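You operate a simulated robot arm through the tools that you are given. There is no shell and no other tool. Be economical: measure what you need, move in short steps, check, and stop when the job is done.

You run a simulated robot arm. Do the job below in one go: nothing can be reset, and whatever is moved stays where it is left.

Task
Roll the round on the board thin and oil its middle.
Fine: use the roller and the yellow brush; stand both back; the sheet stays on the board.

Only the result counts: the job must be done as asked and must still hold three seconds after the hand-in. Knocking over, shifting, dropping, spilling or breaking anything else fails it. Flat cloth is picked up by pressing the open fingertips on it (5 to 10 N) and closing them slowly along it; thin cloth reads only 2 to 8 mm in the jaws.

Robot
A 5-joint arm with a two-finger parallel gripper, fixed in place. Base frame: the origin is at the foot of the arm, x ahead of it, y to its left, z up; the work surface is at about z = 0. Readings come in m, degrees, newtons and seconds.
With the tool pointing down near the work surface it reaches from about 0.26 to 0.6 m from the base axis. Its first joint turns from -66.0 to 66.0 degrees. The tool tilts only in the upright plane through the base axis and itself; it spins freely about its own axis. Payload 1.57 kg.
The tool frame sits at the grasp point between the pads (the TCP): z along the fingers, y along the line on which they close. The tips reach 0.03 m beyond it. Largest opening 0.08 m; finger width 0.017, thickness 0.012; the body of the gripper, 0.04 by 0.082 m, starts 0.08 m behind the TCP.
Orientation is that of the tool frame in the base frame, as a unit quaternion [w, x, y, z]. With the fingers straight down and closing along the base's y, the tool's x points along the base's -x, its y along +y and its z along -z.

Tools
- The arm moves only by the tool step_arm. Its argument "increments" is a list of rows, each a list of 7 numbers: the turn, a rotation vector about the base's x, y, z in degrees, then the shift along the base's x, y, z in m, then the gripper command, from -1 (fully open) to 1 (shut), values between in proportion. In form: [[wx, wy, wz, x, y, z, claw], ...]. A call has 1 to 20 rows; each row shifts and turns the commanded pose from where the row before left it. A row lasts 0.2 s, in which the tool goes at most 0.05 m and 8.6 degrees; a call with a longer step from one row to the next is refused whole, and so is a gripper value outside its range. Where a pose cannot be reached the arm comes as near as it can. A force on the tool above 50 N (or 10 N above the force at the start of the call, whichever is more), or a blocked arm, ends the call early, and 0.2 s more pass. Each finger travels about 0.153 m/s and halts on what it meets, pressing with about 23 N; the grip force reading is that of the motor and also rises with nothing between the fingers. The clock runs only during rows and for 0.2 s after the last one: add rows that do not move to give the fingers time. The reply holds the time, the measured pose of the TCP, the force on the tool along the base axes, the opening and the grip force, in the units named above and with some noise.
- Cameras (640 x 400 px; columns grow to the right, rows downward): "scene" is fixed at [0.0567, 0.4282, 0.5163]; the picture's right is [-0.58, -0.82, 0.00], its down [-0.53, 0.38, -0.76] and it looks along [0.62, -0.44, -0.65] (base axes); focal length 214 px, centre (320, 200). "wrist" rides on the gripper at [0.072, -0.007, -0.122] in the tool frame; the picture's right is [0.09, 1.00, 0.00], its down [-0.84, 0.08, -0.54] and it looks along [-0.54, 0.05, 0.84] (tool axes); focal length 238 px, centre (320, 200). There is no depth. A picture from a camera that has moved, and an enlarged one, comes with that camera's place and axes in the base frame and with its lens. The place of the scene camera against the robot may be out by one fixed shift of up to 0.025 m in any direction.
- get_image(camera): a new picture of that camera. No time passes.
- inspect(camera, box): a new picture of the part [left, top, right, bottom] of that camera's present view, enlarged. No time passes.
- close_job(): hands the job in; it is judged then, once.

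Work in short steps. Places have to be worked out from the pictures, the camera data and where the tool is seen: move nearer, look again, correct. Check each grasp and each placing, and mend what went wrong. You have 120 turns and 68 pictures in all, those below and enlarged ones among them. Open the gripper and draw the arm clear of the work before you hand the job in, unless the task says otherwise; then end with one line.

The tools are called after ">>>" by a JSON object that holds its "op" and its "data". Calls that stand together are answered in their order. step_arm: Moves the arm, as the interface text tells. Its arguments: {"type":"object","properties":{"increments":{"type":"array","items":{"type":"array","items":{"type":"number"}}}},"required":["increments"]} The other tools are called the same way: get_image (camera) takes a picture; inspect (camera, box) takes an enlarged picture of a part of a camera's view; close_job () hands the job in.

At the start:

```text
t: 0.0
tool_pos: [0.2295, 0.2822, 0.3374]
ee_rot: [0.001, 0.0, 1.0, 0.0]
force: [-0.1, -0.2, -0.1]
grip_width: 0.08
grasp_force: 0.0
```

scene: 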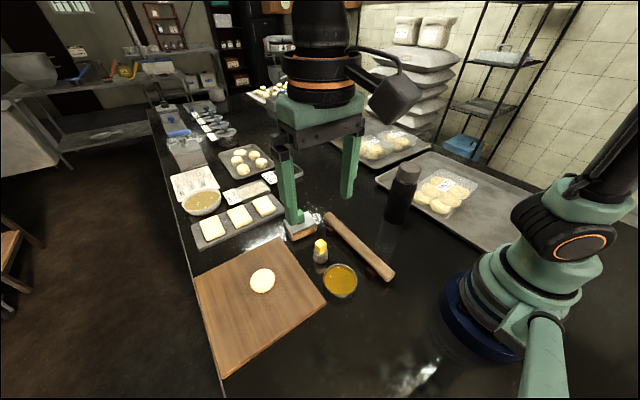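
wrist: 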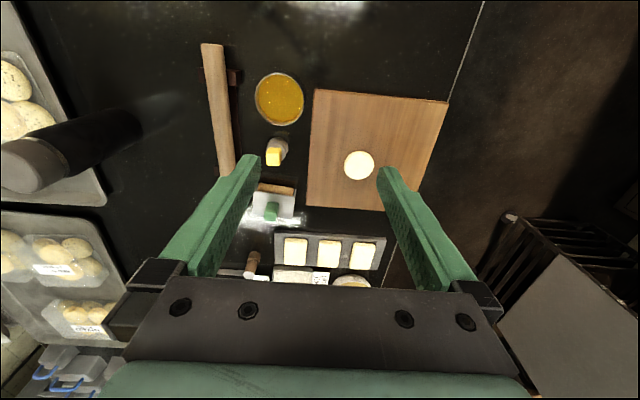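

The wrist picture puts the board at about x 0.22–0.46, y 0.27–0.51, with the round near (0.35, 0.37). The roller lies along x at y≈0.107. I'll enlarge the tools to see their shapes.

>>> {"op": "inspect", "data": {"camera": "wrist", "box": [180, 30, 460, 290]}}

>>> {"op": "inspect", "data": {"camera": "scene", "box": [220, 190, 420, 315]}}

```text
1.54 times, centred on (320, 160) of wrist
camera zoom: at [0.1573, 0.2762, 0.4581], right [-0.09, 1.0, 0.0], down [0.84, 0.08, 0.54], along [0.54, 0.05, -0.84], focal length 367 px, centre (320, 262)
```

zoom: 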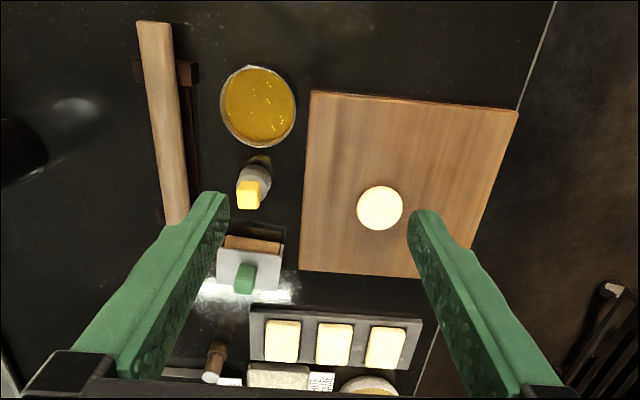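

```text
3.20 times, centred on (320, 252) of scene
camera zoom: at [0.0567, 0.4282, 0.5163], right [-0.58, -0.82, 0.0], down [-0.53, 0.38, -0.76], along [0.62, -0.44, -0.65], focal length 686 px, centre (320, 32)
```

zoom: 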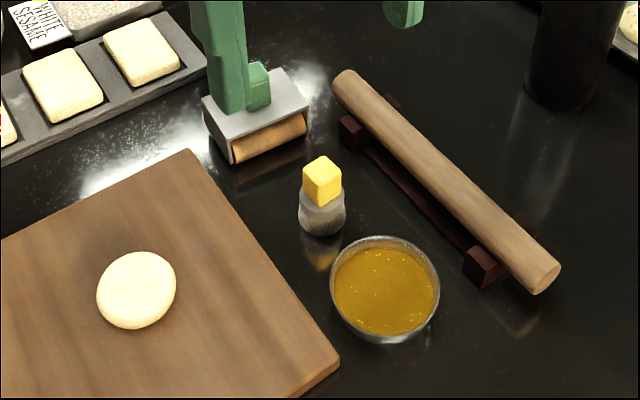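

There are two candidates: a pin on a cradle, and a framed roller with a green grip near (0.45, 0.20). The yellow-gripped brush stands near (0.33, 0.21). I'll move the wrist camera closer to the framed roller.

>>> {"op": "step_arm", "data": {"increments": [[0, 0, 0, 0.02, -0.02, -0.03, -1], [0, 0, 0, 0.02, -0.02, -0.03, -1], [0, 0, 0, 0.02, -0.02, -0.03, -1], [0, 0, 0, 0.02, -0.02, -0.03, -1], [0, 0, 0, 0, 0, 0, -1]]}}

>>> {"op": "get_image", "data": {"camera": "wrist"}}

>>> {"op": "get_image", "data": {"camera": "scene"}}

```text
t: 1.2
tool_pos: [0.3103, 0.2018, 0.2169]
ee_rot: [0.0, 0.0, 1.0, 0.0]
force: [-0.4, 0.0, -0.3]
grip_width: 0.0802
grasp_force: 0.1
```

```text
63 pictures are left
camera wrist: at [0.238, 0.1964, 0.3386], right [-0.09, 1.0, 0.0], down [0.84, 0.08, 0.54], along [0.54, 0.05, -0.84], focal length 238 px, centre (320, 200)
```

wrist: 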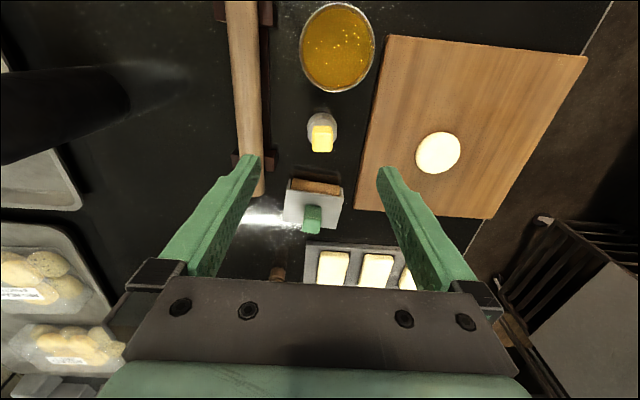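

```text
62 pictures are left
```

scene: 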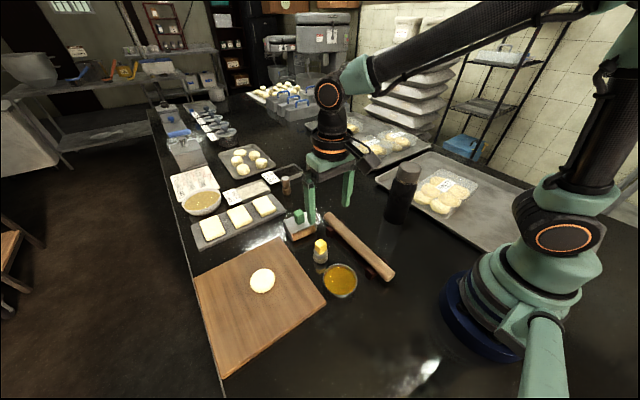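

>>> {"op": "inspect", "data": {"camera": "wrist", "box": [250, 100, 410, 250]}}

>>> {"op": "inspect", "data": {"camera": "scene", "box": [260, 195, 360, 285]}}

```text
2.67 times, centred on (330, 175) of wrist
camera zoom: at [0.238, 0.1964, 0.3386], right [-0.09, 1.0, 0.0], down [0.84, 0.08, 0.54], along [0.54, 0.05, -0.84], focal length 636 px, centre (293, 267)
```

zoom: 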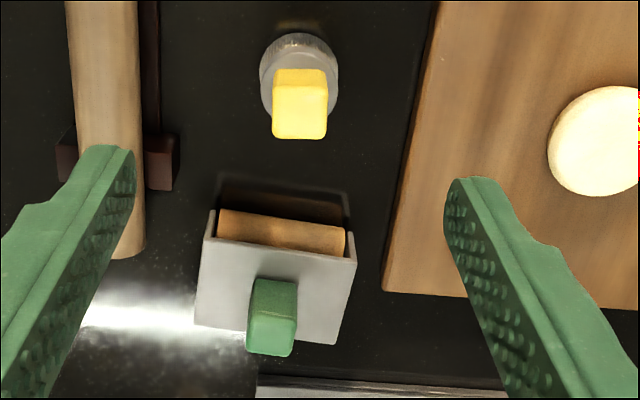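

```text
4.44 times, centred on (310, 240) of scene
camera zoom: at [0.0567, 0.4281, 0.5163], right [-0.58, -0.82, 0.0], down [-0.53, 0.38, -0.76], along [0.62, -0.44, -0.65], focal length 953 px, centre (364, 22)
```

zoom: 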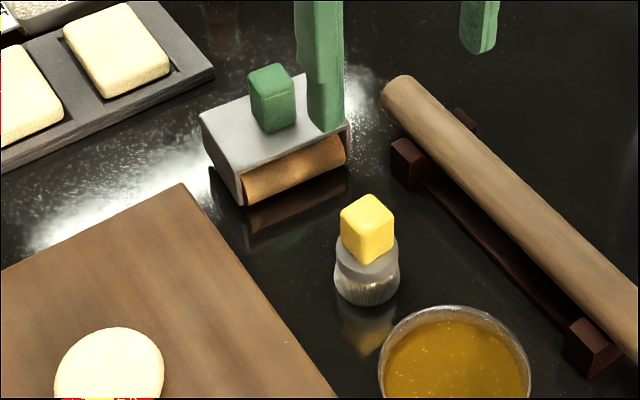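

The framed roller has its axis along y, a flat top and a green grip block near (0.455, 0.205), so it's clearly the roller meant for this gripper. I'll move above it and look again.

>>> {"op": "step_arm", "data": {"increments": [[0, 0, 0, 0.04, 0, -0.015, -1], [0, 0, 0, 0.04, 0, -0.015, -1], [0, 0, 0, 0.04, 0, -0.015, -1], [0, 0, 0, 0.02, 0.003, -0.015, -1], [0, 0, 0, 0, 0, 0, -1]]}}

>>> {"op": "get_image", "data": {"camera": "wrist"}}

>>> {"op": "inspect", "data": {"camera": "scene", "box": [260, 165, 360, 255]}}

```text
t: 2.4
tool_pos: [0.4508, 0.2061, 0.1588]
ee_rot: [0.0, 0.001, 1.0, 0.0]
force: [0.0, -0.7, 0.4]
grip_width: 0.0799
grasp_force: 0.1
```

```text
59 pictures are left
camera wrist: at [0.3787, 0.1995, 0.2779], right [-0.09, 1.0, 0.0], down [0.84, 0.08, 0.54], along [0.54, 0.05, -0.84], focal length 238 px, centre (320, 200)
```

wrist: 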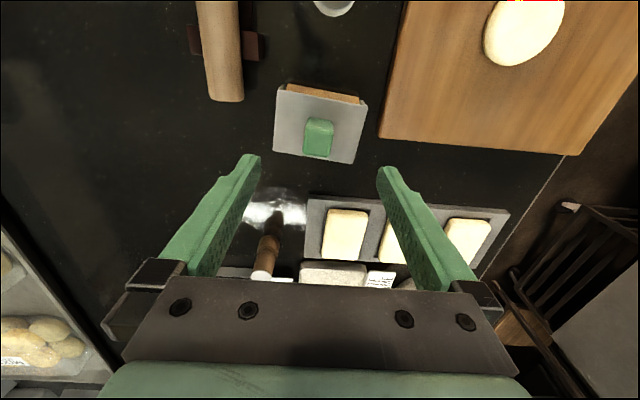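

```text
4.44 times, centred on (310, 210) of scene
camera zoom: at [0.0567, 0.4282, 0.5163], right [-0.58, -0.82, 0.0], down [-0.53, 0.38, -0.76], along [0.62, -0.44, -0.65], focal length 953 px, centre (364, 156)
```

zoom: 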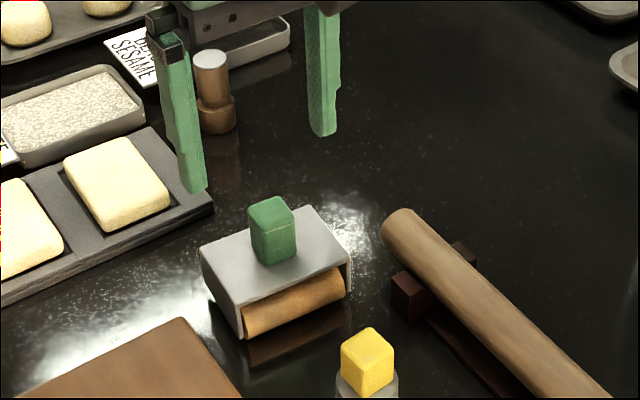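

I need a sharper view of the roller from here to triangulate the block's height and yaw.

>>> {"op": "inspect", "data": {"camera": "wrist", "box": [260, 75, 380, 170]}}

```text
4.21 times, centred on (320, 122) of wrist
camera zoom: at [0.3787, 0.1995, 0.2779], right [-0.09, 1.0, 0.0], down [0.84, 0.08, 0.54], along [0.54, 0.05, -0.84], focal length 1004 px, centre (320, 526)
```

zoom: 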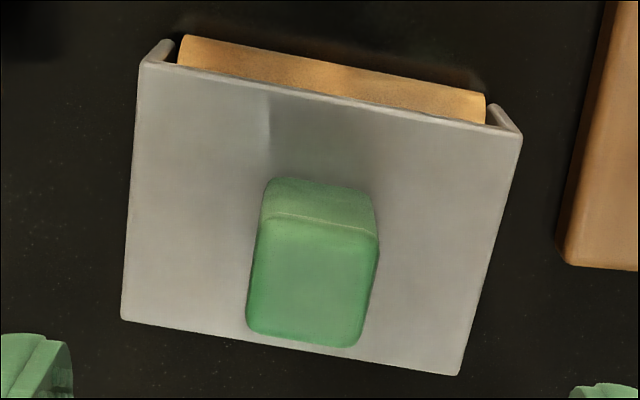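

Triangulating gives the grip block at (0.447, 0.204), top at z≈0.08, frame top at z≈0.05, about 24 mm wide and yawed by about -4.4°. I'll line up and descend to TCP z≈0.085.

>>> {"op": "step_arm", "data": {"increments": [[0, 0, -4.4, -0.004, -0.002, -0.015, -1], [0, 0, 0, 0, 0, -0.02, -1], [0, 0, 0, 0, 0, -0.02, -1], [0, 0, 0, 0, 0, -0.018, -1], [0, 0, 0, 0, 0, 0, -1]]}}

>>> {"op": "get_image", "data": {"camera": "wrist"}}

>>> {"op": "inspect", "data": {"camera": "scene", "box": [260, 175, 360, 265]}}

```text
t: 3.6
tool_pos: [0.4462, 0.2033, 0.0841]
ee_rot: [0.0, 0.037, 0.999, -0.001]
force: [0.8, 0.7, -0.7]
grip_width: 0.0798
grasp_force: 0.0
```

```text
56 pictures are left
camera wrist: at [0.3732, 0.2032, 0.2048], right [-0.01, 1.0, 0.0], down [0.84, 0.01, 0.54], along [0.54, 0.01, -0.84], focal length 238 px, centre (320, 200)
```

wrist: 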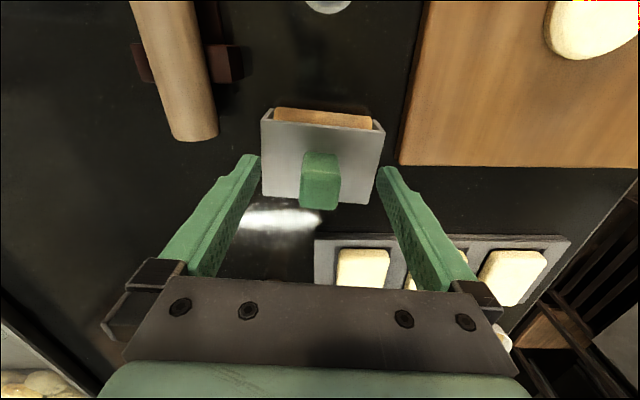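

```text
4.44 times, centred on (310, 220) of scene
camera zoom: at [0.0567, 0.4282, 0.5163], right [-0.58, -0.82, 0.0], down [-0.53, 0.38, -0.76], along [0.62, -0.44, -0.65], focal length 953 px, centre (364, 111)
```

zoom: 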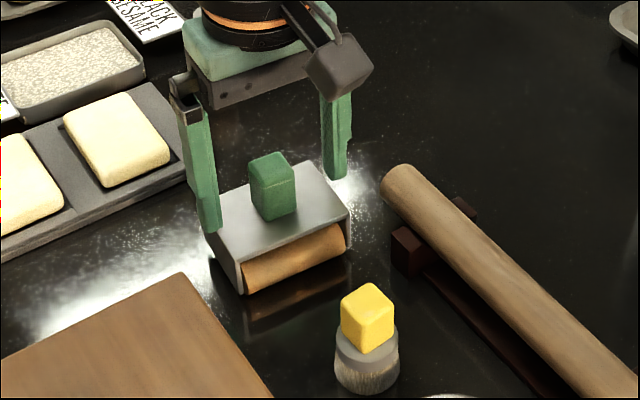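

The fingers straddle the block, level with it and aligned. Closing now.

>>> {"op": "step_arm", "data": {"increments": [[0, 0, 0, 0, 0, 0, 0], [0, 0, 0, 0, 0, 0, 0.5], [0, 0, 0, 0, 0, 0, 1], [0, 0, 0, 0, 0, 0, 1], [0, 0, 0, 0, 0, 0, 1]]}}

>>> {"op": "get_image", "data": {"camera": "wrist"}}

```text
t: 4.8
tool_pos: [0.4463, 0.2034, 0.0842]
ee_rot: [0.0, 0.038, 0.999, 0.0]
force: [0.1, 0.0, -0.6]
grip_width: 0.0247
grasp_force: 23.1
```

```text
54 pictures are left
camera wrist: at [0.3732, 0.2032, 0.205], right [-0.01, 1.0, 0.0], down [0.84, 0.01, 0.54], along [0.54, 0.01, -0.84], focal length 238 px, centre (320, 200)
```

wrist: 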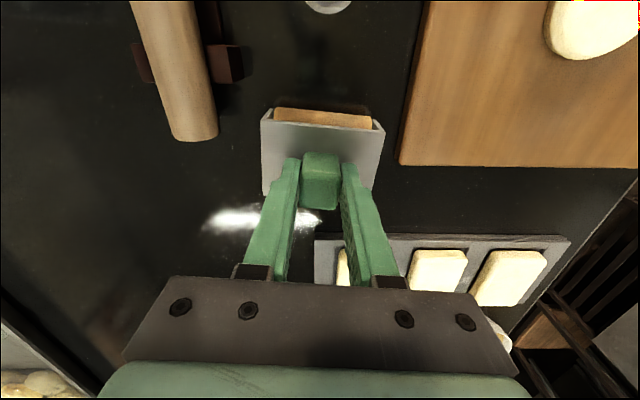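

The block is held (24.7 mm, 23 N). Home pose is (0.4463, 0.2034, 0.0842). I'll lift and carry the roller toward the round, then look.

>>> {"op": "step_arm", "data": {"increments": [[0, 0, 0, 0, 0, 0.02, 1], [0, 0, 0, 0, 0, 0.03, 1], [0, 0, 0, 0, 0.02, 0.03, 1], [0, 0, 0, -0.02, 0.03, 0.02, 1], [0, 0, 0, -0.03, 0.03, 0, 1], [0, 0, 0, -0.02, 0.03, 0, 1], [0, 0, 0, -0.02, 0.02, 0, 1], [0, 0, 0, 0, 0, 0, 1]]}}

>>> {"op": "get_image", "data": {"camera": "wrist"}}

>>> {"op": "get_image", "data": {"camera": "scene"}}

```text
t: 6.6
tool_pos: [0.3571, 0.3342, 0.1844]
ee_rot: [0.0, 0.038, 0.999, 0.0]
force: [0.0, -0.3, -1.9]
grip_width: 0.0247
grasp_force: 23.1
```

```text
53 pictures are left
camera wrist: at [0.2829, 0.3332, 0.3057], right [-0.01, 1.0, 0.0], down [0.84, 0.01, 0.54], along [0.54, 0.01, -0.84], focal length 238 px, centre (320, 200)
```

wrist: 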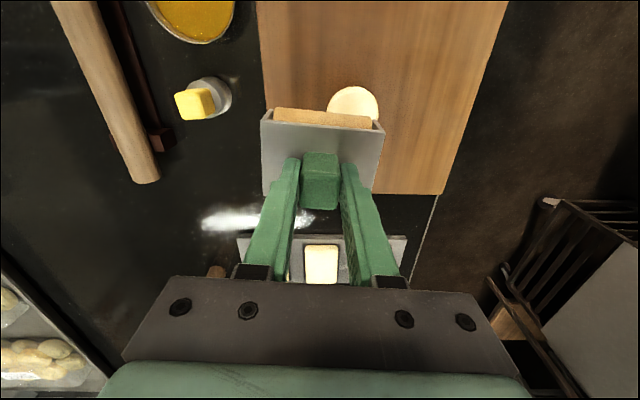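

```text
52 pictures are left
```

scene: 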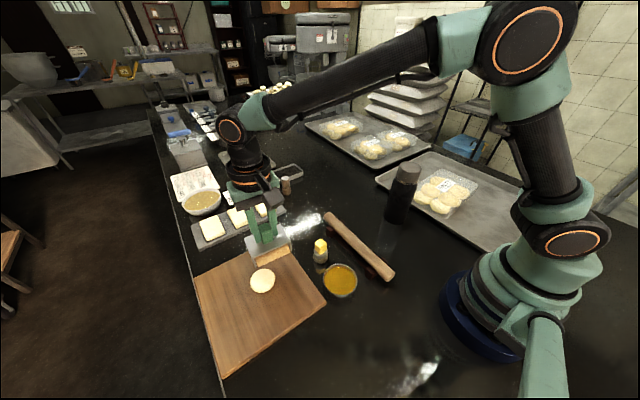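

Triangulation puts the round's centre at (0.345, 0.370), diameter about 0.06, top at z≈0.03. I'll move above it and lower until just before contact.

>>> {"op": "step_arm", "data": {"increments": [[0, 0, 0, -0.012, 0.036, 0, 1], [0, 0, 0, 0, 0, -0.025, 1], [0, 0, 0, 0, 0, -0.02, 1], [0, 0, 0, 0, 0, -0.01, 1], [0, 0, 0, 0, 0, 0, 1]]}}

>>> {"op": "inspect", "data": {"camera": "scene", "box": [200, 210, 340, 330]}}

>>> {"op": "get_image", "data": {"camera": "wrist"}}

```text
t: 7.8
tool_pos: [0.3447, 0.3675, 0.1288]
ee_rot: [0.0, 0.038, 0.999, 0.0]
force: [0.6, -0.2, -2.6]
grip_width: 0.0247
grasp_force: 22.8
```

```text
3.33 times, centred on (270, 270) of scene
camera zoom: at [0.0567, 0.4282, 0.5163], right [-0.58, -0.82, 0.0], down [-0.53, 0.38, -0.76], along [0.62, -0.44, -0.65], focal length 715 px, centre (487, -33)
```

zoom: 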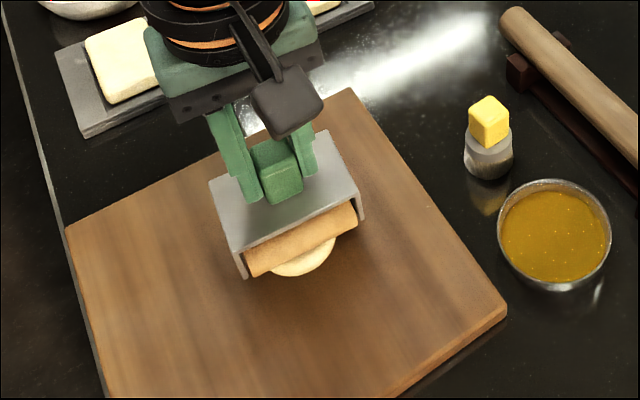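

```text
50 pictures are left
camera wrist: at [0.2712, 0.3684, 0.2498], right [-0.01, 1.0, 0.0], down [0.84, 0.01, 0.54], along [0.54, 0.01, -0.84], focal length 238 px, centre (320, 200)
```

wrist: 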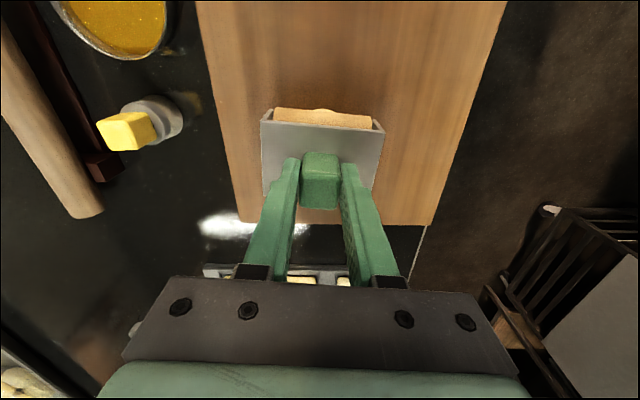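

The roller is just above the round and centred. I'll lower in small steps and watch the force for contact.

>>> {"op": "step_arm", "data": {"increments": [[0, 0, 0, 0, 0.002, -0.005, 1], [0, 0, 0, 0, 0, -0.004, 1], [0, 0, 0, 0, 0, 0, 1]]}}

>>> {"op": "step_arm", "data": {"increments": [[0, 0, 0, 0, 0, -0.003, 1], [0, 0, 0, 0, 0, 0, 1]]}}

```text
t: 8.6
tool_pos: [0.3429, 0.3703, 0.1199]
ee_rot: [0.0, 0.039, 0.999, 0.001]
force: [0.0, -0.4, -2.7]
grip_width: 0.0246
grasp_force: 22.8
```

```text
t: 9.2
tool_pos: [0.3445, 0.3713, 0.118]
ee_rot: [0.001, 0.039, 0.999, 0.002]
force: [-0.4, -2.9, 8.5]
grip_width: 0.0246
grasp_force: 23.1
```

Contact with the round is at TCP z≈0.118 (about 11 N up). Now I'll roll gently back and forth along x, taking the height down a little.

>>> {"op": "step_arm", "data": {"increments": [[0, 0, 0, 0.01, 0.0, -0.001, 1], [0, 0, 0, 0.015, 0, 0, 1], [0, 0, 0, 0.015, 0, 0, 1], [0, 0, 0, -0.02, 0, -0.001, 1], [0, 0, 0, -0.02, 0, 0, 1], [0, 0, 0, -0.02, 0, 0, 1], [0, 0, 0, -0.02, 0, 0, 1], [0, 0, 0, 0.02, 0, -0.001, 1], [0, 0, 0, 0.02, 0, 0, 1], [0, 0, 0, 0, 0, 0, 1]]}}

>>> {"op": "inspect", "data": {"camera": "scene", "box": [200, 210, 340, 330]}}

```text
t: 11.4
tool_pos: [0.3432, 0.3705, 0.1144]
ee_rot: [0.0, 0.038, 0.999, 0.0]
force: [-0.1, 0.0, -1.2]
grip_width: 0.0245
grasp_force: 22.9
```

```text
3.33 times, centred on (270, 270) of scene
camera zoom: at [0.0567, 0.4282, 0.5163], right [-0.58, -0.82, 0.0], down [-0.53, 0.38, -0.76], along [0.62, -0.44, -0.65], focal length 715 px, centre (487, -33)
```

zoom: 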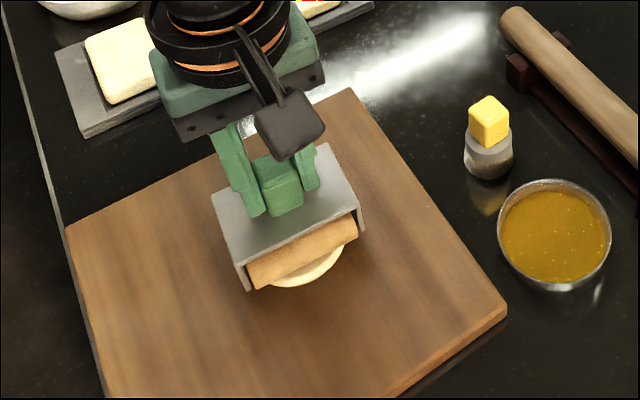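

Rolling works: the round is spreading and the force stays low. I'll keep going, lower and with longer strokes.

>>> {"op": "step_arm", "data": {"increments": [[0, 0, 0, 0.02, 0.0, -0.001, 1], [0, 0, 0, 0.02, 0, 0, 1], [0, 0, 0, 0.01, 0, 0, 1], [0, 0, 0, -0.02, 0, -0.001, 1], [0, 0, 0, -0.02, 0, 0, 1], [0, 0, 0, -0.02, 0, 0, 1], [0, 0, 0, -0.02, 0, 0, 1], [0, 0, 0, -0.02, 0, 0, 1], [0, 0, 0, 0.02, 0, -0.001, 1], [0, 0, 0, 0.02, 0, 0, 1], [0, 0, 0, 0.02, 0, 0, 1], [0, 0, 0, 0.02, 0, 0, 1], [0, 0, 0, 0.02, 0, 0, 1], [0, 0, 0, -0.02, 0, 0, 1], [0, 0, 0, -0.02, 0, 0, 1], [0, 0, 0, -0.01, 0, 0, 1], [0, 0, 0, 0, 0, 0, 1]]}}

>>> {"op": "inspect", "data": {"camera": "scene", "box": [200, 210, 340, 330]}}

```text
t: 15.0
tool_pos: [0.3447, 0.3714, 0.1121]
ee_rot: [-0.001, 0.038, 0.999, 0.0]
force: [-0.6, 0.0, -1.9]
grip_width: 0.0246
grasp_force: 23.1
```

```text
3.33 times, centred on (270, 270) of scene
camera zoom: at [0.0567, 0.4282, 0.5163], right [-0.58, -0.82, 0.0], down [-0.53, 0.38, -0.76], along [0.62, -0.44, -0.65], focal length 715 px, centre (487, -33)
```

zoom: 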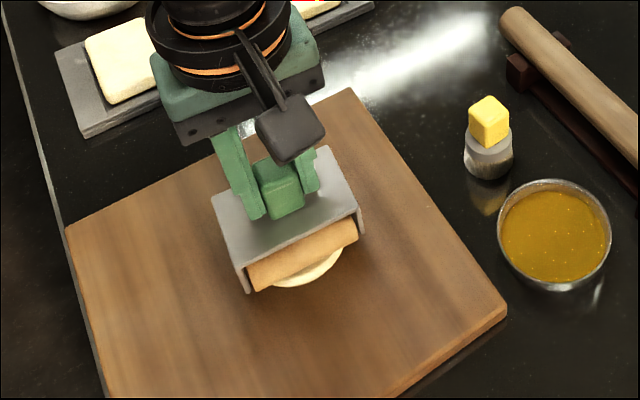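

At z≈0.112 the end force shows no load, so there is room to go lower. More strokes.

>>> {"op": "step_arm", "data": {"increments": [[0, 0, 0, 0.02, 0.0, -0.002, 1], [0, 0, 0, 0.02, 0, 0, 1], [0, 0, 0, 0.01, 0, 0, 1], [0, 0, 0, -0.02, 0, -0.001, 1], [0, 0, 0, -0.02, 0, 0, 1], [0, 0, 0, -0.02, 0, 0, 1], [0, 0, 0, -0.02, 0, 0, 1], [0, 0, 0, -0.02, 0, 0, 1], [0, 0, 0, 0.02, 0, -0.001, 1], [0, 0, 0, 0.02, 0, 0, 1], [0, 0, 0, 0.02, 0, 0, 1], [0, 0, 0, 0.02, 0, 0, 1], [0, 0, 0, 0.02, 0, 0, 1]]}}

>>> {"op": "step_arm", "data": {"increments": [[0, 0, 0, 0.01, 0, 0.015, 1], [0, 0, 0, 0.03, 0, 0.02, 1], [0, 0, 0, 0.03, 0, 0.01, 1], [0, 0, 0, 0, 0, 0, 1]]}}

>>> {"op": "get_image", "data": {"camera": "wrist"}}

>>> {"op": "inspect", "data": {"camera": "scene", "box": [200, 210, 340, 330]}}

```text
t: 17.8
tool_pos: [0.3958, 0.3703, 0.1066]
ee_rot: [0.0, 0.038, 0.999, 0.0]
force: [-0.3, -0.1, -1.6]
grip_width: 0.0246
grasp_force: 23.1
```

```text
t: 18.8
tool_pos: [0.4633, 0.3707, 0.151]
ee_rot: [-0.002, 0.039, 0.999, -0.001]
force: [-0.6, 0.1, -1.7]
grip_width: 0.0246
grasp_force: 22.7
```

```text
47 pictures are left
camera wrist: at [0.3906, 0.3704, 0.2731], right [-0.02, 1.0, 0.0], down [0.84, 0.01, 0.54], along [0.54, 0.01, -0.84], focal length 238 px, centre (320, 200)
```

wrist: 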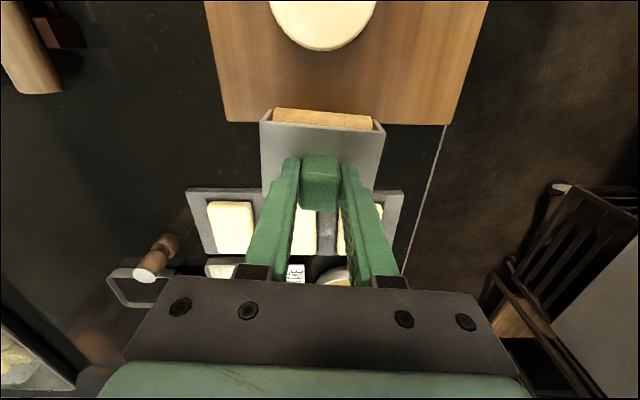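

```text
3.33 times, centred on (270, 270) of scene
camera zoom: at [0.0567, 0.4282, 0.5163], right [-0.58, -0.82, 0.0], down [-0.53, 0.38, -0.76], along [0.62, -0.44, -0.65], focal length 715 px, centre (487, -33)
```

zoom: 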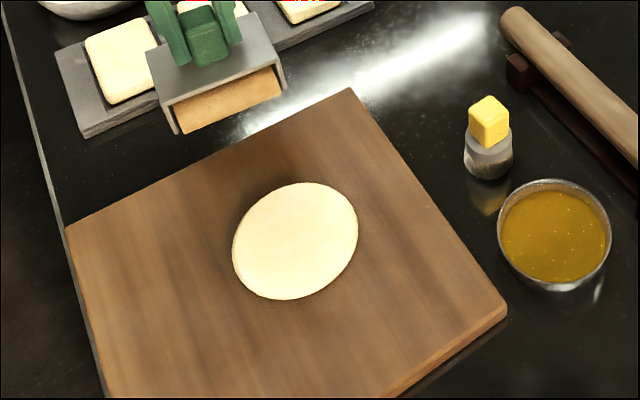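

The round has spread to roughly 0.10 m, still whole. To know its thickness I'll touch the roller lightly on bare board at x≈0.435 and read the board height.

>>> {"op": "step_arm", "data": {"increments": [[0, 0, 0, -0.027, 0.0, -0.02, 1], [0, 0, 0, 0, 0, -0.02, 1], [0, 0, 0, 0, 0, -0.003, 1], [0, 0, 0, 0, 0, 0, 1]]}}

>>> {"op": "step_arm", "data": {"increments": [[0, 0, 0, 0, 0, -0.0015, 1], [0, 0, 0, 0, 0, 0, 1]]}}

>>> {"op": "step_arm", "data": {"increments": [[0, 0, 0, 0, 0, -0.0015, 1], [0, 0, 0, 0, 0, 0, 1]]}}

```text
t: 19.8
tool_pos: [0.4361, 0.3721, 0.109]
ee_rot: [0.0, 0.039, 0.999, 0.0]
force: [1.1, 0.2, -1.9]
grip_width: 0.0248
grasp_force: 22.7
```

```text
t: 20.4
tool_pos: [0.4353, 0.3708, 0.1082]
ee_rot: [0.0, 0.038, 0.999, 0.0]
force: [-0.1, 0.3, -2.2]
grip_width: 0.0245
grasp_force: 22.9
```

```text
t: 21.0
tool_pos: [0.4363, 0.3708, 0.1055]
ee_rot: [0.001, 0.038, 0.999, 0.0]
force: [0.6, 0.0, -1.7]
grip_width: 0.0245
grasp_force: 23.3
```

Still no contact at 0.1055; I'll go on in 1 mm steps.

>>> {"op": "step_arm", "data": {"increments": [[0, 0, 0, 0, 0, -0.001, 1], [0, 0, 0, 0, 0, 0, 1]]}}

>>> {"op": "step_arm", "data": {"increments": [[0, 0, 0, 0, 0, -0.001, 1], [0, 0, 0, 0, 0, 0, 1]]}}

>>> {"op": "step_arm", "data": {"increments": [[0, 0, 0, 0, 0, -0.001, 1], [0, 0, 0, 0, 0, 0, 1]]}}

```text
t: 21.6
tool_pos: [0.4366, 0.3713, 0.105]
ee_rot: [0.0, 0.038, 0.999, 0.001]
force: [-0.3, -0.3, -2.5]
grip_width: 0.0246
grasp_force: 22.4
```

```text
t: 22.2
tool_pos: [0.4364, 0.3709, 0.1033]
ee_rot: [0.0, 0.039, 0.999, 0.0]
force: [0.0, -0.4, -2.6]
grip_width: 0.0245
grasp_force: 22.9
```

```text
t: 22.8
tool_pos: [0.4371, 0.3712, 0.1031]
ee_rot: [0.0, 0.039, 0.999, 0.0]
force: [0.2, 0.2, -1.3]
grip_width: 0.0249
grasp_force: 23.1
```

>>> {"op": "step_arm", "data": {"increments": [[0, 0, 0, 0, 0, -0.001, 1], [0, 0, 0, 0, 0, 0, 1]]}}

>>> {"op": "step_arm", "data": {"increments": [[0, 0, 0, 0, 0, -0.001, 1], [0, 0, 0, 0, 0, 0, 1]]}}

```text
t: 23.4
tool_pos: [0.4368, 0.3712, 0.1031]
ee_rot: [0.0, 0.039, 0.999, 0.0]
force: [-0.1, 0.3, -2.1]
grip_width: 0.0247
grasp_force: 23.3
```

```text
t: 24.0
tool_pos: [0.4364, 0.3713, 0.1015]
ee_rot: [0.0, 0.039, 0.999, 0.0]
force: [-0.8, 0.1, -2.7]
grip_width: 0.0247
grasp_force: 23.0
```

>>> {"op": "step_arm", "data": {"increments": [[0, 0, 0, 0, 0, -0.001, 1], [0, 0, 0, 0, 0, 0, 1]]}}

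>>> {"op": "step_arm", "data": {"increments": [[0, 0, 0, 0, 0, -0.001, 1], [0, 0, 0, 0, 0, 0, 1]]}}

>>> {"op": "inspect", "data": {"camera": "scene", "box": [220, 190, 320, 280]}}

```text
t: 24.6
tool_pos: [0.4366, 0.3708, 0.1013]
ee_rot: [-0.001, 0.038, 0.999, -0.001]
force: [0.2, -0.9, -0.1]
grip_width: 0.0247
grasp_force: 22.9
```

```text
t: 25.2
tool_pos: [0.4386, 0.3716, 0.0997]
ee_rot: [0.001, 0.039, 0.999, 0.001]
force: [0.1, -3.2, 10.7]
grip_width: 0.0246
grasp_force: 23.0
```

```text
4.44 times, centred on (270, 235) of scene
camera zoom: at [0.0567, 0.4281, 0.5163], right [-0.58, -0.82, 0.0], down [-0.53, 0.38, -0.76], along [0.62, -0.44, -0.65], focal length 953 px, centre (542, 44)
```

zoom: 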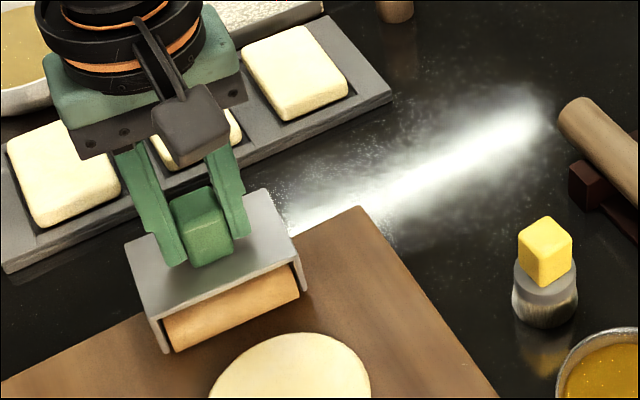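

Board contact is at TCP≈0.1005, so the round started about 17 mm thick and is now about 6 mm. I'll roll on to about 4 mm, covering offsets in y so it's even.

>>> {"op": "step_arm", "data": {"increments": [[0, 0, 0, 0, 0, 0.007, 1], [0, 0, 0, -0.025, 0, 0, 1], [0, 0, 0, -0.025, 0, 0, 1], [0, 0, 0, -0.02, 0, 0, 1], [0, 0, 0, -0.02, 0, 0, 1], [0, 0, 0, -0.02, 0, 0, 1], [0, 0, 0, -0.02, 0, 0, 1], [0, 0, 0, -0.02, 0, 0, 1], [0, 0, 0, 0.02, 0, -0.001, 1], [0, 0, 0, 0.02, 0, 0, 1], [0, 0, 0, 0.02, 0, 0, 1], [0, 0, 0, 0.02, 0, 0, 1], [0, 0, 0, 0.02, 0, 0, 1], [0, 0, 0, 0.02, 0, 0, 1], [0, 0, 0, 0, 0, 0, 1]]}}

>>> {"op": "inspect", "data": {"camera": "scene", "box": [200, 210, 340, 330]}}

```text
t: 28.4
tool_pos: [0.4066, 0.3716, 0.1052]
ee_rot: [0.001, 0.038, 0.999, 0.001]
force: [-1.0, -7.0, 12.2]
grip_width: 0.0247
grasp_force: 23.3
```

```text
3.33 times, centred on (270, 270) of scene
camera zoom: at [0.0567, 0.4281, 0.5163], right [-0.58, -0.82, 0.0], down [-0.53, 0.38, -0.76], along [0.62, -0.44, -0.65], focal length 715 px, centre (487, -33)
```

zoom: 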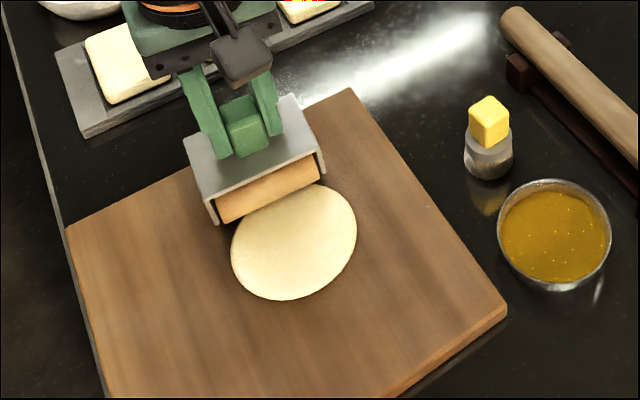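

The size looks unchanged and the roller now bears on it at 0.105 (about 14 N). I'll do one more pair of strokes 1.5 mm lower to see whether it still thins.

>>> {"op": "step_arm", "data": {"increments": [[0, 0, 0, -0.02, 0, -0.001, 1], [0, 0, 0, -0.02, 0, 0, 1], [0, 0, 0, -0.02, 0, 0, 1], [0, 0, 0, -0.02, 0, 0, 1], [0, 0, 0, -0.02, 0, 0, 1], [0, 0, 0, -0.02, 0, 0, 1], [0, 0, 0, 0.02, 0, -0.001, 1], [0, 0, 0, 0.02, 0, 0, 1], [0, 0, 0, 0.02, 0, 0, 1]]}}

>>> {"op": "step_arm", "data": {"increments": [[0, 0, 0, 0.02, 0, 0, 1], [0, 0, 0, 0.02, 0, 0, 1], [0, 0, 0, 0.03, 0, 0, 1], [0, 0, 0, 0, 0, 0, 1]]}}

>>> {"op": "inspect", "data": {"camera": "scene", "box": [200, 210, 340, 330]}}

```text
t: 30.4
tool_pos: [0.3471, 0.3698, 0.1042]
ee_rot: [-0.001, 0.041, 0.999, -0.001]
force: [-1.7, -21.8, 37.0]
grip_width: 0.0247
grasp_force: 23.3
```

```text
t: 31.4
tool_pos: [0.4178, 0.3723, 0.1017]
ee_rot: [0.0, 0.038, 0.999, 0.001]
force: [-1.1, 0.2, -2.1]
grip_width: 0.0248
grasp_force: 23.0
```

```text
3.33 times, centred on (270, 270) of scene
camera zoom: at [0.0567, 0.4282, 0.5163], right [-0.58, -0.82, 0.0], down [-0.53, 0.38, -0.76], along [0.62, -0.44, -0.65], focal length 715 px, centre (487, -33)
```

zoom: 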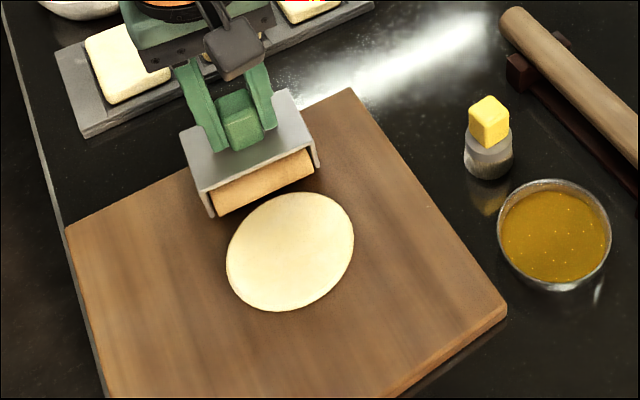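

The sheet no longer grows and just shifted slightly, carrying 37 N at about 4 mm, so it's fully rolled. I'll lift and carry the roller back above its place.

>>> {"op": "step_arm", "data": {"increments": [[0, 0, 0, 0, 0, 0.03, 1], [0, 0, 0, 0.01, 0, 0.03, 1], [0, 0, 0, 0.0185, -0.029, 0, 1], [0, 0, 0, 0, -0.035, 0, 1], [0, 0, 0, 0, -0.035, 0, 1], [0, 0, 0, 0, -0.035, 0, 1], [0, 0, 0, 0, -0.035, -0.02, 1], [0, 0, 0, 0, 0, -0.025, 1], [0, 0, 0, 0, 0, -0.02, 1], [0, 0, 0, 0, 0, 0, 1]]}}

>>> {"op": "get_image", "data": {"camera": "wrist"}}

>>> {"op": "inspect", "data": {"camera": "scene", "box": [260, 175, 360, 265]}}

```text
t: 33.6
tool_pos: [0.4464, 0.2024, 0.0972]
ee_rot: [0.0, 0.039, 0.999, 0.0]
force: [-0.9, -1.0, -3.1]
grip_width: 0.0249
grasp_force: 22.7
```

```text
42 pictures are left
camera wrist: at [0.3729, 0.2013, 0.2193], right [-0.01, 1.0, 0.0], down [0.84, 0.01, 0.54], along [0.54, 0.01, -0.84], focal length 238 px, centre (320, 200)
```

wrist: 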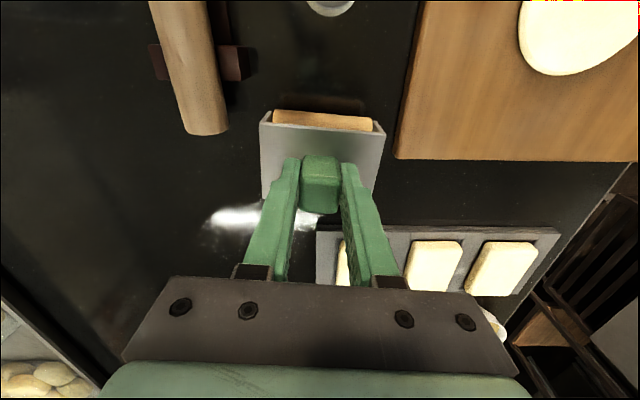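

```text
4.44 times, centred on (310, 220) of scene
camera zoom: at [0.0567, 0.4282, 0.5163], right [-0.58, -0.82, 0.0], down [-0.53, 0.38, -0.76], along [0.62, -0.44, -0.65], focal length 953 px, centre (364, 111)
```

zoom: 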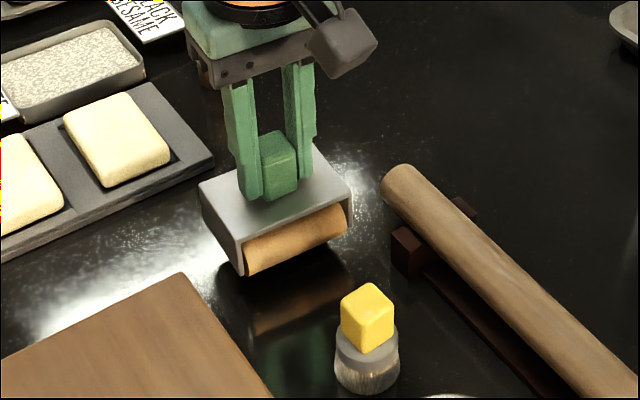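

The roller is above its old place, about 13 mm up. Lowering in steps until contact.

>>> {"op": "step_arm", "data": {"increments": [[0, 0, 0, 0, 0.001, -0.006, 1], [0, 0, 0, 0, 0, -0.004, 1], [0, 0, 0, 0, 0, -0.002, 1], [0, 0, 0, 0, 0, 0, 1]]}}

>>> {"op": "step_arm", "data": {"increments": [[0, 0, 0, 0, 0, -0.0015, 1], [0, 0, 0, 0, 0, 0, 1]]}}

```text
t: 34.6
tool_pos: [0.4453, 0.2022, 0.0854]
ee_rot: [0.0, 0.039, 0.999, 0.0]
force: [-0.6, 0.0, -3.4]
grip_width: 0.0247
grasp_force: 23.4
```

```text
t: 35.2
tool_pos: [0.4446, 0.2021, 0.0851]
ee_rot: [0.001, 0.038, 0.999, 0.0]
force: [-0.8, -0.4, -2.3]
grip_width: 0.0245
grasp_force: 23.4
```

>>> {"op": "step_arm", "data": {"increments": [[0, 0, 0, 0.001, 0.001, -0.001, 1], [0, 0, 0, 0, 0, 0, 1]]}}

>>> {"op": "step_arm", "data": {"increments": [[0, 0, 0, 0, 0, -0.001, 1], [0, 0, 0, 0, 0, 0, 1]]}}

```text
t: 35.8
tool_pos: [0.4459, 0.2043, 0.0836]
ee_rot: [0.0, 0.039, 0.999, -0.001]
force: [0.2, 0.3, -2.1]
grip_width: 0.0245
grasp_force: 23.2
```

```text
t: 36.4
tool_pos: [0.4468, 0.2039, 0.0824]
ee_rot: [0.0, 0.038, 0.999, 0.0]
force: [-0.4, -0.4, -1.9]
grip_width: 0.0247
grasp_force: 23.0
```

No contact yet (the roller may have slid up slightly in the grip). Continuing in 1 mm steps.

>>> {"op": "step_arm", "data": {"increments": [[0, 0, 0, 0, 0, -0.001, 1], [0, 0, 0, 0, 0, 0, 1]]}}

>>> {"op": "step_arm", "data": {"increments": [[0, 0, 0, 0, 0, -0.001, 1], [0, 0, 0, 0, 0, 0, 1]]}}

```text
t: 37.0
tool_pos: [0.4475, 0.2048, 0.0816]
ee_rot: [0.0, 0.039, 0.999, -0.001]
force: [0.3, 0.1, -2.1]
grip_width: 0.0247
grasp_force: 22.8
```

```text
t: 37.6
tool_pos: [0.4463, 0.2033, 0.0814]
ee_rot: [0.0, 0.038, 0.999, 0.0]
force: [1.0, -0.6, -0.8]
grip_width: 0.0245
grasp_force: 22.9
```

>>> {"op": "step_arm", "data": {"increments": [[0, 0, 0, 0, 0, -0.001, 1], [0, 0, 0, 0, 0, 0, 1]]}}

>>> {"op": "inspect", "data": {"camera": "scene", "box": [260, 175, 360, 265]}}

```text
t: 38.2
tool_pos: [0.4475, 0.2038, 0.0808]
ee_rot: [0.002, 0.039, 0.999, 0.001]
force: [-0.3, -5.1, 12.0]
grip_width: 0.0248
grasp_force: 23.0
```

```text
4.44 times, centred on (310, 220) of scene
camera zoom: at [0.0567, 0.4281, 0.5163], right [-0.58, -0.82, 0.0], down [-0.53, 0.38, -0.76], along [0.62, -0.44, -0.65], focal length 953 px, centre (364, 111)
```

zoom: 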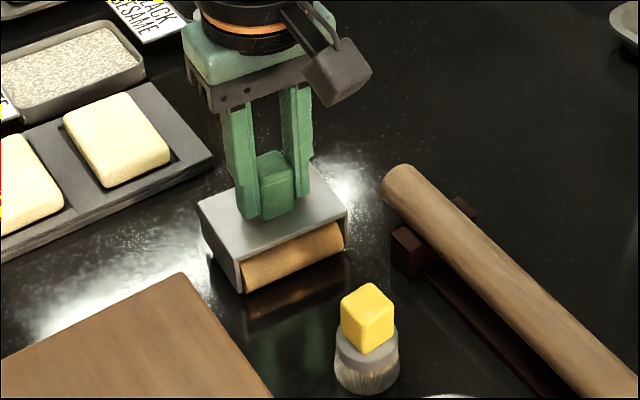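

It's in contact, at its original place in the picture. I'll ease the pressure, open and rise.

>>> {"op": "step_arm", "data": {"increments": [[0, 0, 0, 0, 0, 0.0015, 1], [0, 0, 0, 0, 0, 0, 0.6], [0, 0, 0, 0, 0, 0, 0.2], [0, 0, 0, 0, 0, 0, -1], [0, 0, 0, 0, 0, 0, -1], [0, 0, 0, 0, 0, 0.02, -1], [0, 0, 0, 0, 0, 0.03, -1], [0, 0, 0, -0.01, 0, 0.04, -1], [0, 0, 0, -0.03, 0, 0.02, -1], [0, 0, 0, -0.04, 0, 0, -1], [0, 0, 0, -0.04, 0, 0, -1], [0, 0, 0, 0, 0, 0, -1]]}}

>>> {"op": "get_image", "data": {"camera": "wrist"}}

>>> {"op": "get_image", "data": {"camera": "scene"}}

```text
t: 40.8
tool_pos: [0.325, 0.2037, 0.1914]
ee_rot: [0.0, 0.039, 0.999, 0.0]
force: [0.3, -0.3, -0.5]
grip_width: 0.08
grasp_force: 0.1
```

```text
39 pictures are left
camera wrist: at [0.2526, 0.2044, 0.3123], right [-0.01, 1.0, 0.0], down [0.84, 0.01, 0.54], along [0.54, 0.01, -0.84], focal length 238 px, centre (320, 200)
```

wrist: 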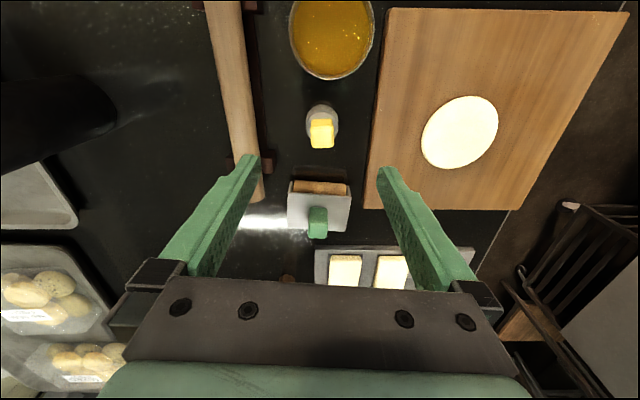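

```text
38 pictures are left
```

scene: 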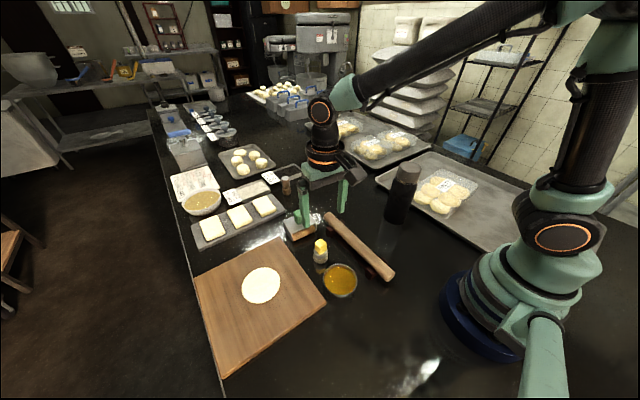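

The roller stands upright and free. Now I'll enlarge the brush and oil bowl.

>>> {"op": "inspect", "data": {"camera": "wrist", "box": [260, 80, 380, 155]}}

>>> {"op": "inspect", "data": {"camera": "scene", "box": [290, 225, 370, 305]}}

```text
5.33 times, centred on (320, 118) of wrist
camera zoom: at [0.2526, 0.2044, 0.3123], right [-0.01, 1.0, 0.0], down [0.84, 0.01, 0.54], along [0.54, 0.01, -0.84], focal length 1271 px, centre (320, 640)
```

zoom: 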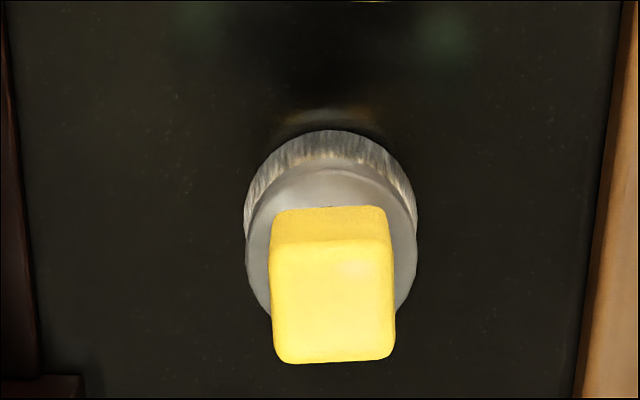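

```text
5.00 times, centred on (330, 265) of scene
camera zoom: at [0.0567, 0.4282, 0.5163], right [-0.58, -0.82, 0.0], down [-0.53, 0.38, -0.76], along [0.62, -0.44, -0.65], focal length 1072 px, centre (270, -125)
```

zoom: 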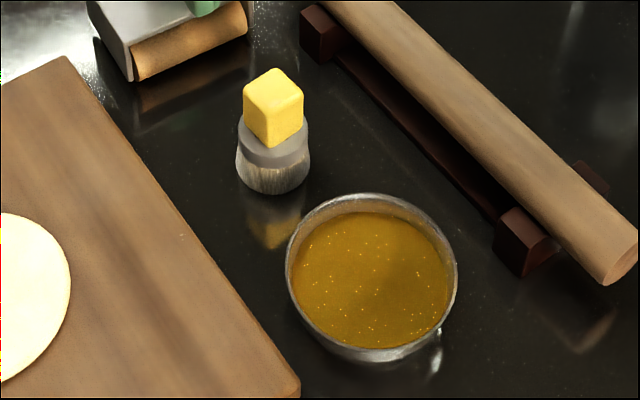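

Brush block: centre (0.333, 0.2085), z 0.036–0.063, yaw about +3°. The bowl centre is about (0.237, 0.216). I'll turn the tool by +7.4° and descend around the block.

>>> {"op": "step_arm", "data": {"increments": [[0, 0, 7.4, 0.004, 0.002, -0.02, -1], [0, 0, 0, 0.004, 0.003, -0.03, -1], [0, 0, 0, 0, 0, -0.03, -1], [0, 0, 0, 0, 0, -0.02, -1], [0, 0, 0, 0, 0, 0, -1]]}}

>>> {"op": "get_image", "data": {"camera": "wrist"}}

```text
t: 42.0
tool_pos: [0.3345, 0.2095, 0.0906]
ee_rot: [0.0, -0.026, 1.0, 0.0]
force: [-0.4, 0.1, -0.2]
grip_width: 0.0799
grasp_force: 0.0
```

```text
35 pictures are left
camera wrist: at [0.2617, 0.2001, 0.2119], right [-0.14, 0.99, 0.0], down [0.83, 0.12, 0.54], along [0.54, 0.08, -0.84], focal length 238 px, centre (320, 200)
```

wrist: 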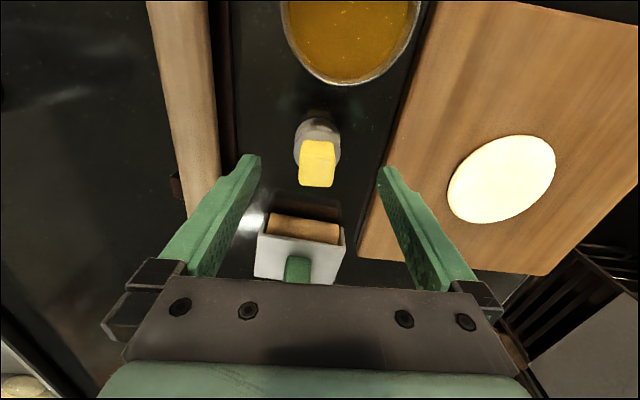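

The block is centred between the fingers. Descending to z≈0.068 and closing.

>>> {"op": "step_arm", "data": {"increments": [[0, 0, 0, 0, 0, -0.012, -1], [0, 0, 0, 0, 0, -0.01, -1], [0, 0, 0, 0, 0, 0, -1], [0, 0, 0, 0, 0, 0, 0], [0, 0, 0, 0, 0, 0, 0.5], [0, 0, 0, 0, 0, 0, 1], [0, 0, 0, 0, 0, 0, 1], [0, 0, 0, 0, 0, 0, 1]]}}

>>> {"op": "inspect", "data": {"camera": "scene", "box": [270, 215, 370, 305]}}

```text
t: 43.8
tool_pos: [0.333, 0.2097, 0.0692]
ee_rot: [0.0, -0.026, 1.0, 0.0]
force: [-0.1, 0.7, 0.1]
grip_width: 0.024
grasp_force: 23.0
```

```text
4.44 times, centred on (320, 260) of scene
camera zoom: at [0.0567, 0.4282, 0.5163], right [-0.58, -0.82, 0.0], down [-0.53, 0.38, -0.76], along [0.62, -0.44, -0.65], focal length 953 px, centre (320, -67)
```

zoom: 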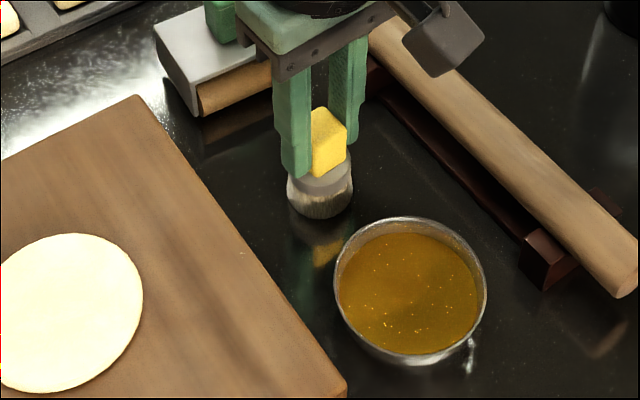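

Held (24.0 mm). Home for the brush is (0.333, 0.2097, 0.0692). I'll lift and move over the bowl.

>>> {"op": "step_arm", "data": {"increments": [[0, 0, 0, 0, 0, 0.02, 1], [0, 0, 0, 0, 0, 0.03, 1], [0, 0, 0, 0, 0, 0.03, 1], [0, 0, 0, -0.03, 0.002, 0, 1], [0, 0, 0, -0.03, 0.002, 0, 1], [0, 0, 0, -0.035, 0.002, 0, 1], [0, 0, 0, 0, 0, 0, 1]]}}

>>> {"op": "get_image", "data": {"camera": "wrist"}}

>>> {"op": "inspect", "data": {"camera": "scene", "box": [270, 215, 400, 315]}}

```text
t: 45.4
tool_pos: [0.2391, 0.2153, 0.1486]
ee_rot: [0.0, -0.026, 1.0, 0.0]
force: [-0.1, 0.2, -0.8]
grip_width: 0.0243
grasp_force: 22.7
```

```text
33 pictures are left
camera wrist: at [0.1665, 0.2057, 0.2702], right [-0.14, 0.99, 0.0], down [0.83, 0.12, 0.54], along [0.54, 0.08, -0.84], focal length 238 px, centre (320, 200)
```

wrist: 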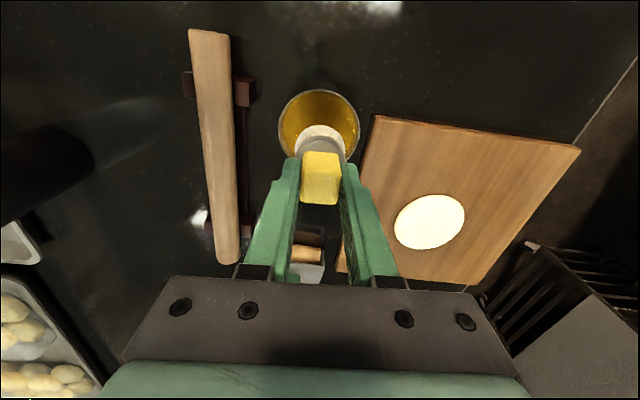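

```text
4.00 times, centred on (335, 265) of scene
camera zoom: at [0.0567, 0.4282, 0.5163], right [-0.58, -0.82, 0.0], down [-0.53, 0.38, -0.76], along [0.62, -0.44, -0.65], focal length 858 px, centre (260, -60)
```

zoom: 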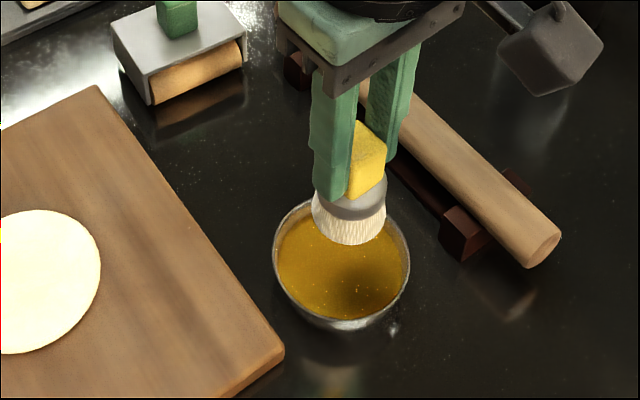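

The bowl centre is near (0.235, 0.216), and the brush is above it. I'll lower it into the oil in stages and watch the force.

>>> {"op": "step_arm", "data": {"increments": [[0, 0, 0, -0.004, 0, -0.02, 1], [0, 0, 0, 0, 0, -0.02, 1], [0, 0, 0, 0, 0, -0.01, 1], [0, 0, 0, 0, 0, 0, 1]]}}

>>> {"op": "inspect", "data": {"camera": "scene", "box": [290, 215, 390, 315]}}

```text
t: 46.4
tool_pos: [0.2351, 0.2143, 0.0979]
ee_rot: [0.0, -0.026, 1.0, 0.0]
force: [-0.4, 0.4, -0.4]
grip_width: 0.0241
grasp_force: 22.8
```

```text
4.00 times, centred on (340, 265) of scene
camera zoom: at [0.0567, 0.4282, 0.5163], right [-0.58, -0.82, 0.0], down [-0.53, 0.38, -0.76], along [0.62, -0.44, -0.65], focal length 858 px, centre (240, -60)
```

zoom: 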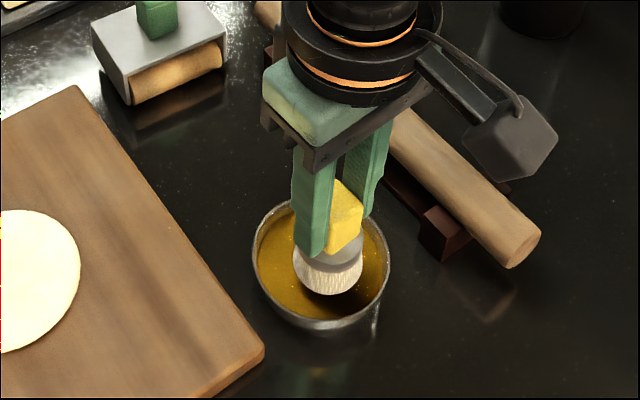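

Centred in the bowl, bristles near the surface. Dipping further.

>>> {"op": "step_arm", "data": {"increments": [[0, 0, 0, 0, 0, -0.006, 1], [0, 0, 0, 0, 0, -0.005, 1], [0, 0, 0, 0, 0, 0, 1]]}}

>>> {"op": "inspect", "data": {"camera": "scene", "box": [290, 215, 390, 315]}}

```text
t: 47.2
tool_pos: [0.2347, 0.2139, 0.0877]
ee_rot: [0.0, -0.027, 1.0, 0.001]
force: [0.4, 0.0, -1.5]
grip_width: 0.024
grasp_force: 22.9
```

```text
4.00 times, centred on (340, 265) of scene
camera zoom: at [0.0567, 0.4282, 0.5163], right [-0.58, -0.82, 0.0], down [-0.53, 0.38, -0.76], along [0.62, -0.44, -0.65], focal length 858 px, centre (240, -60)
```

zoom: 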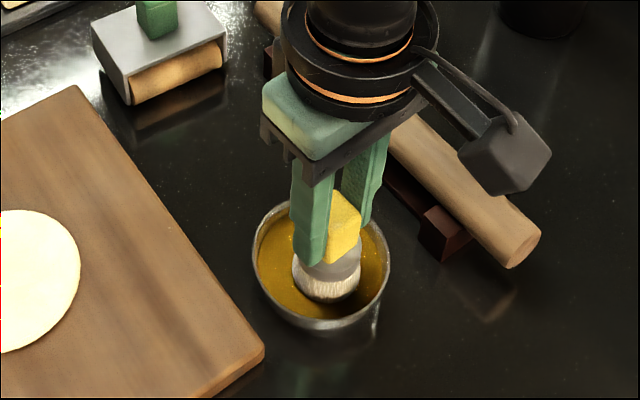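

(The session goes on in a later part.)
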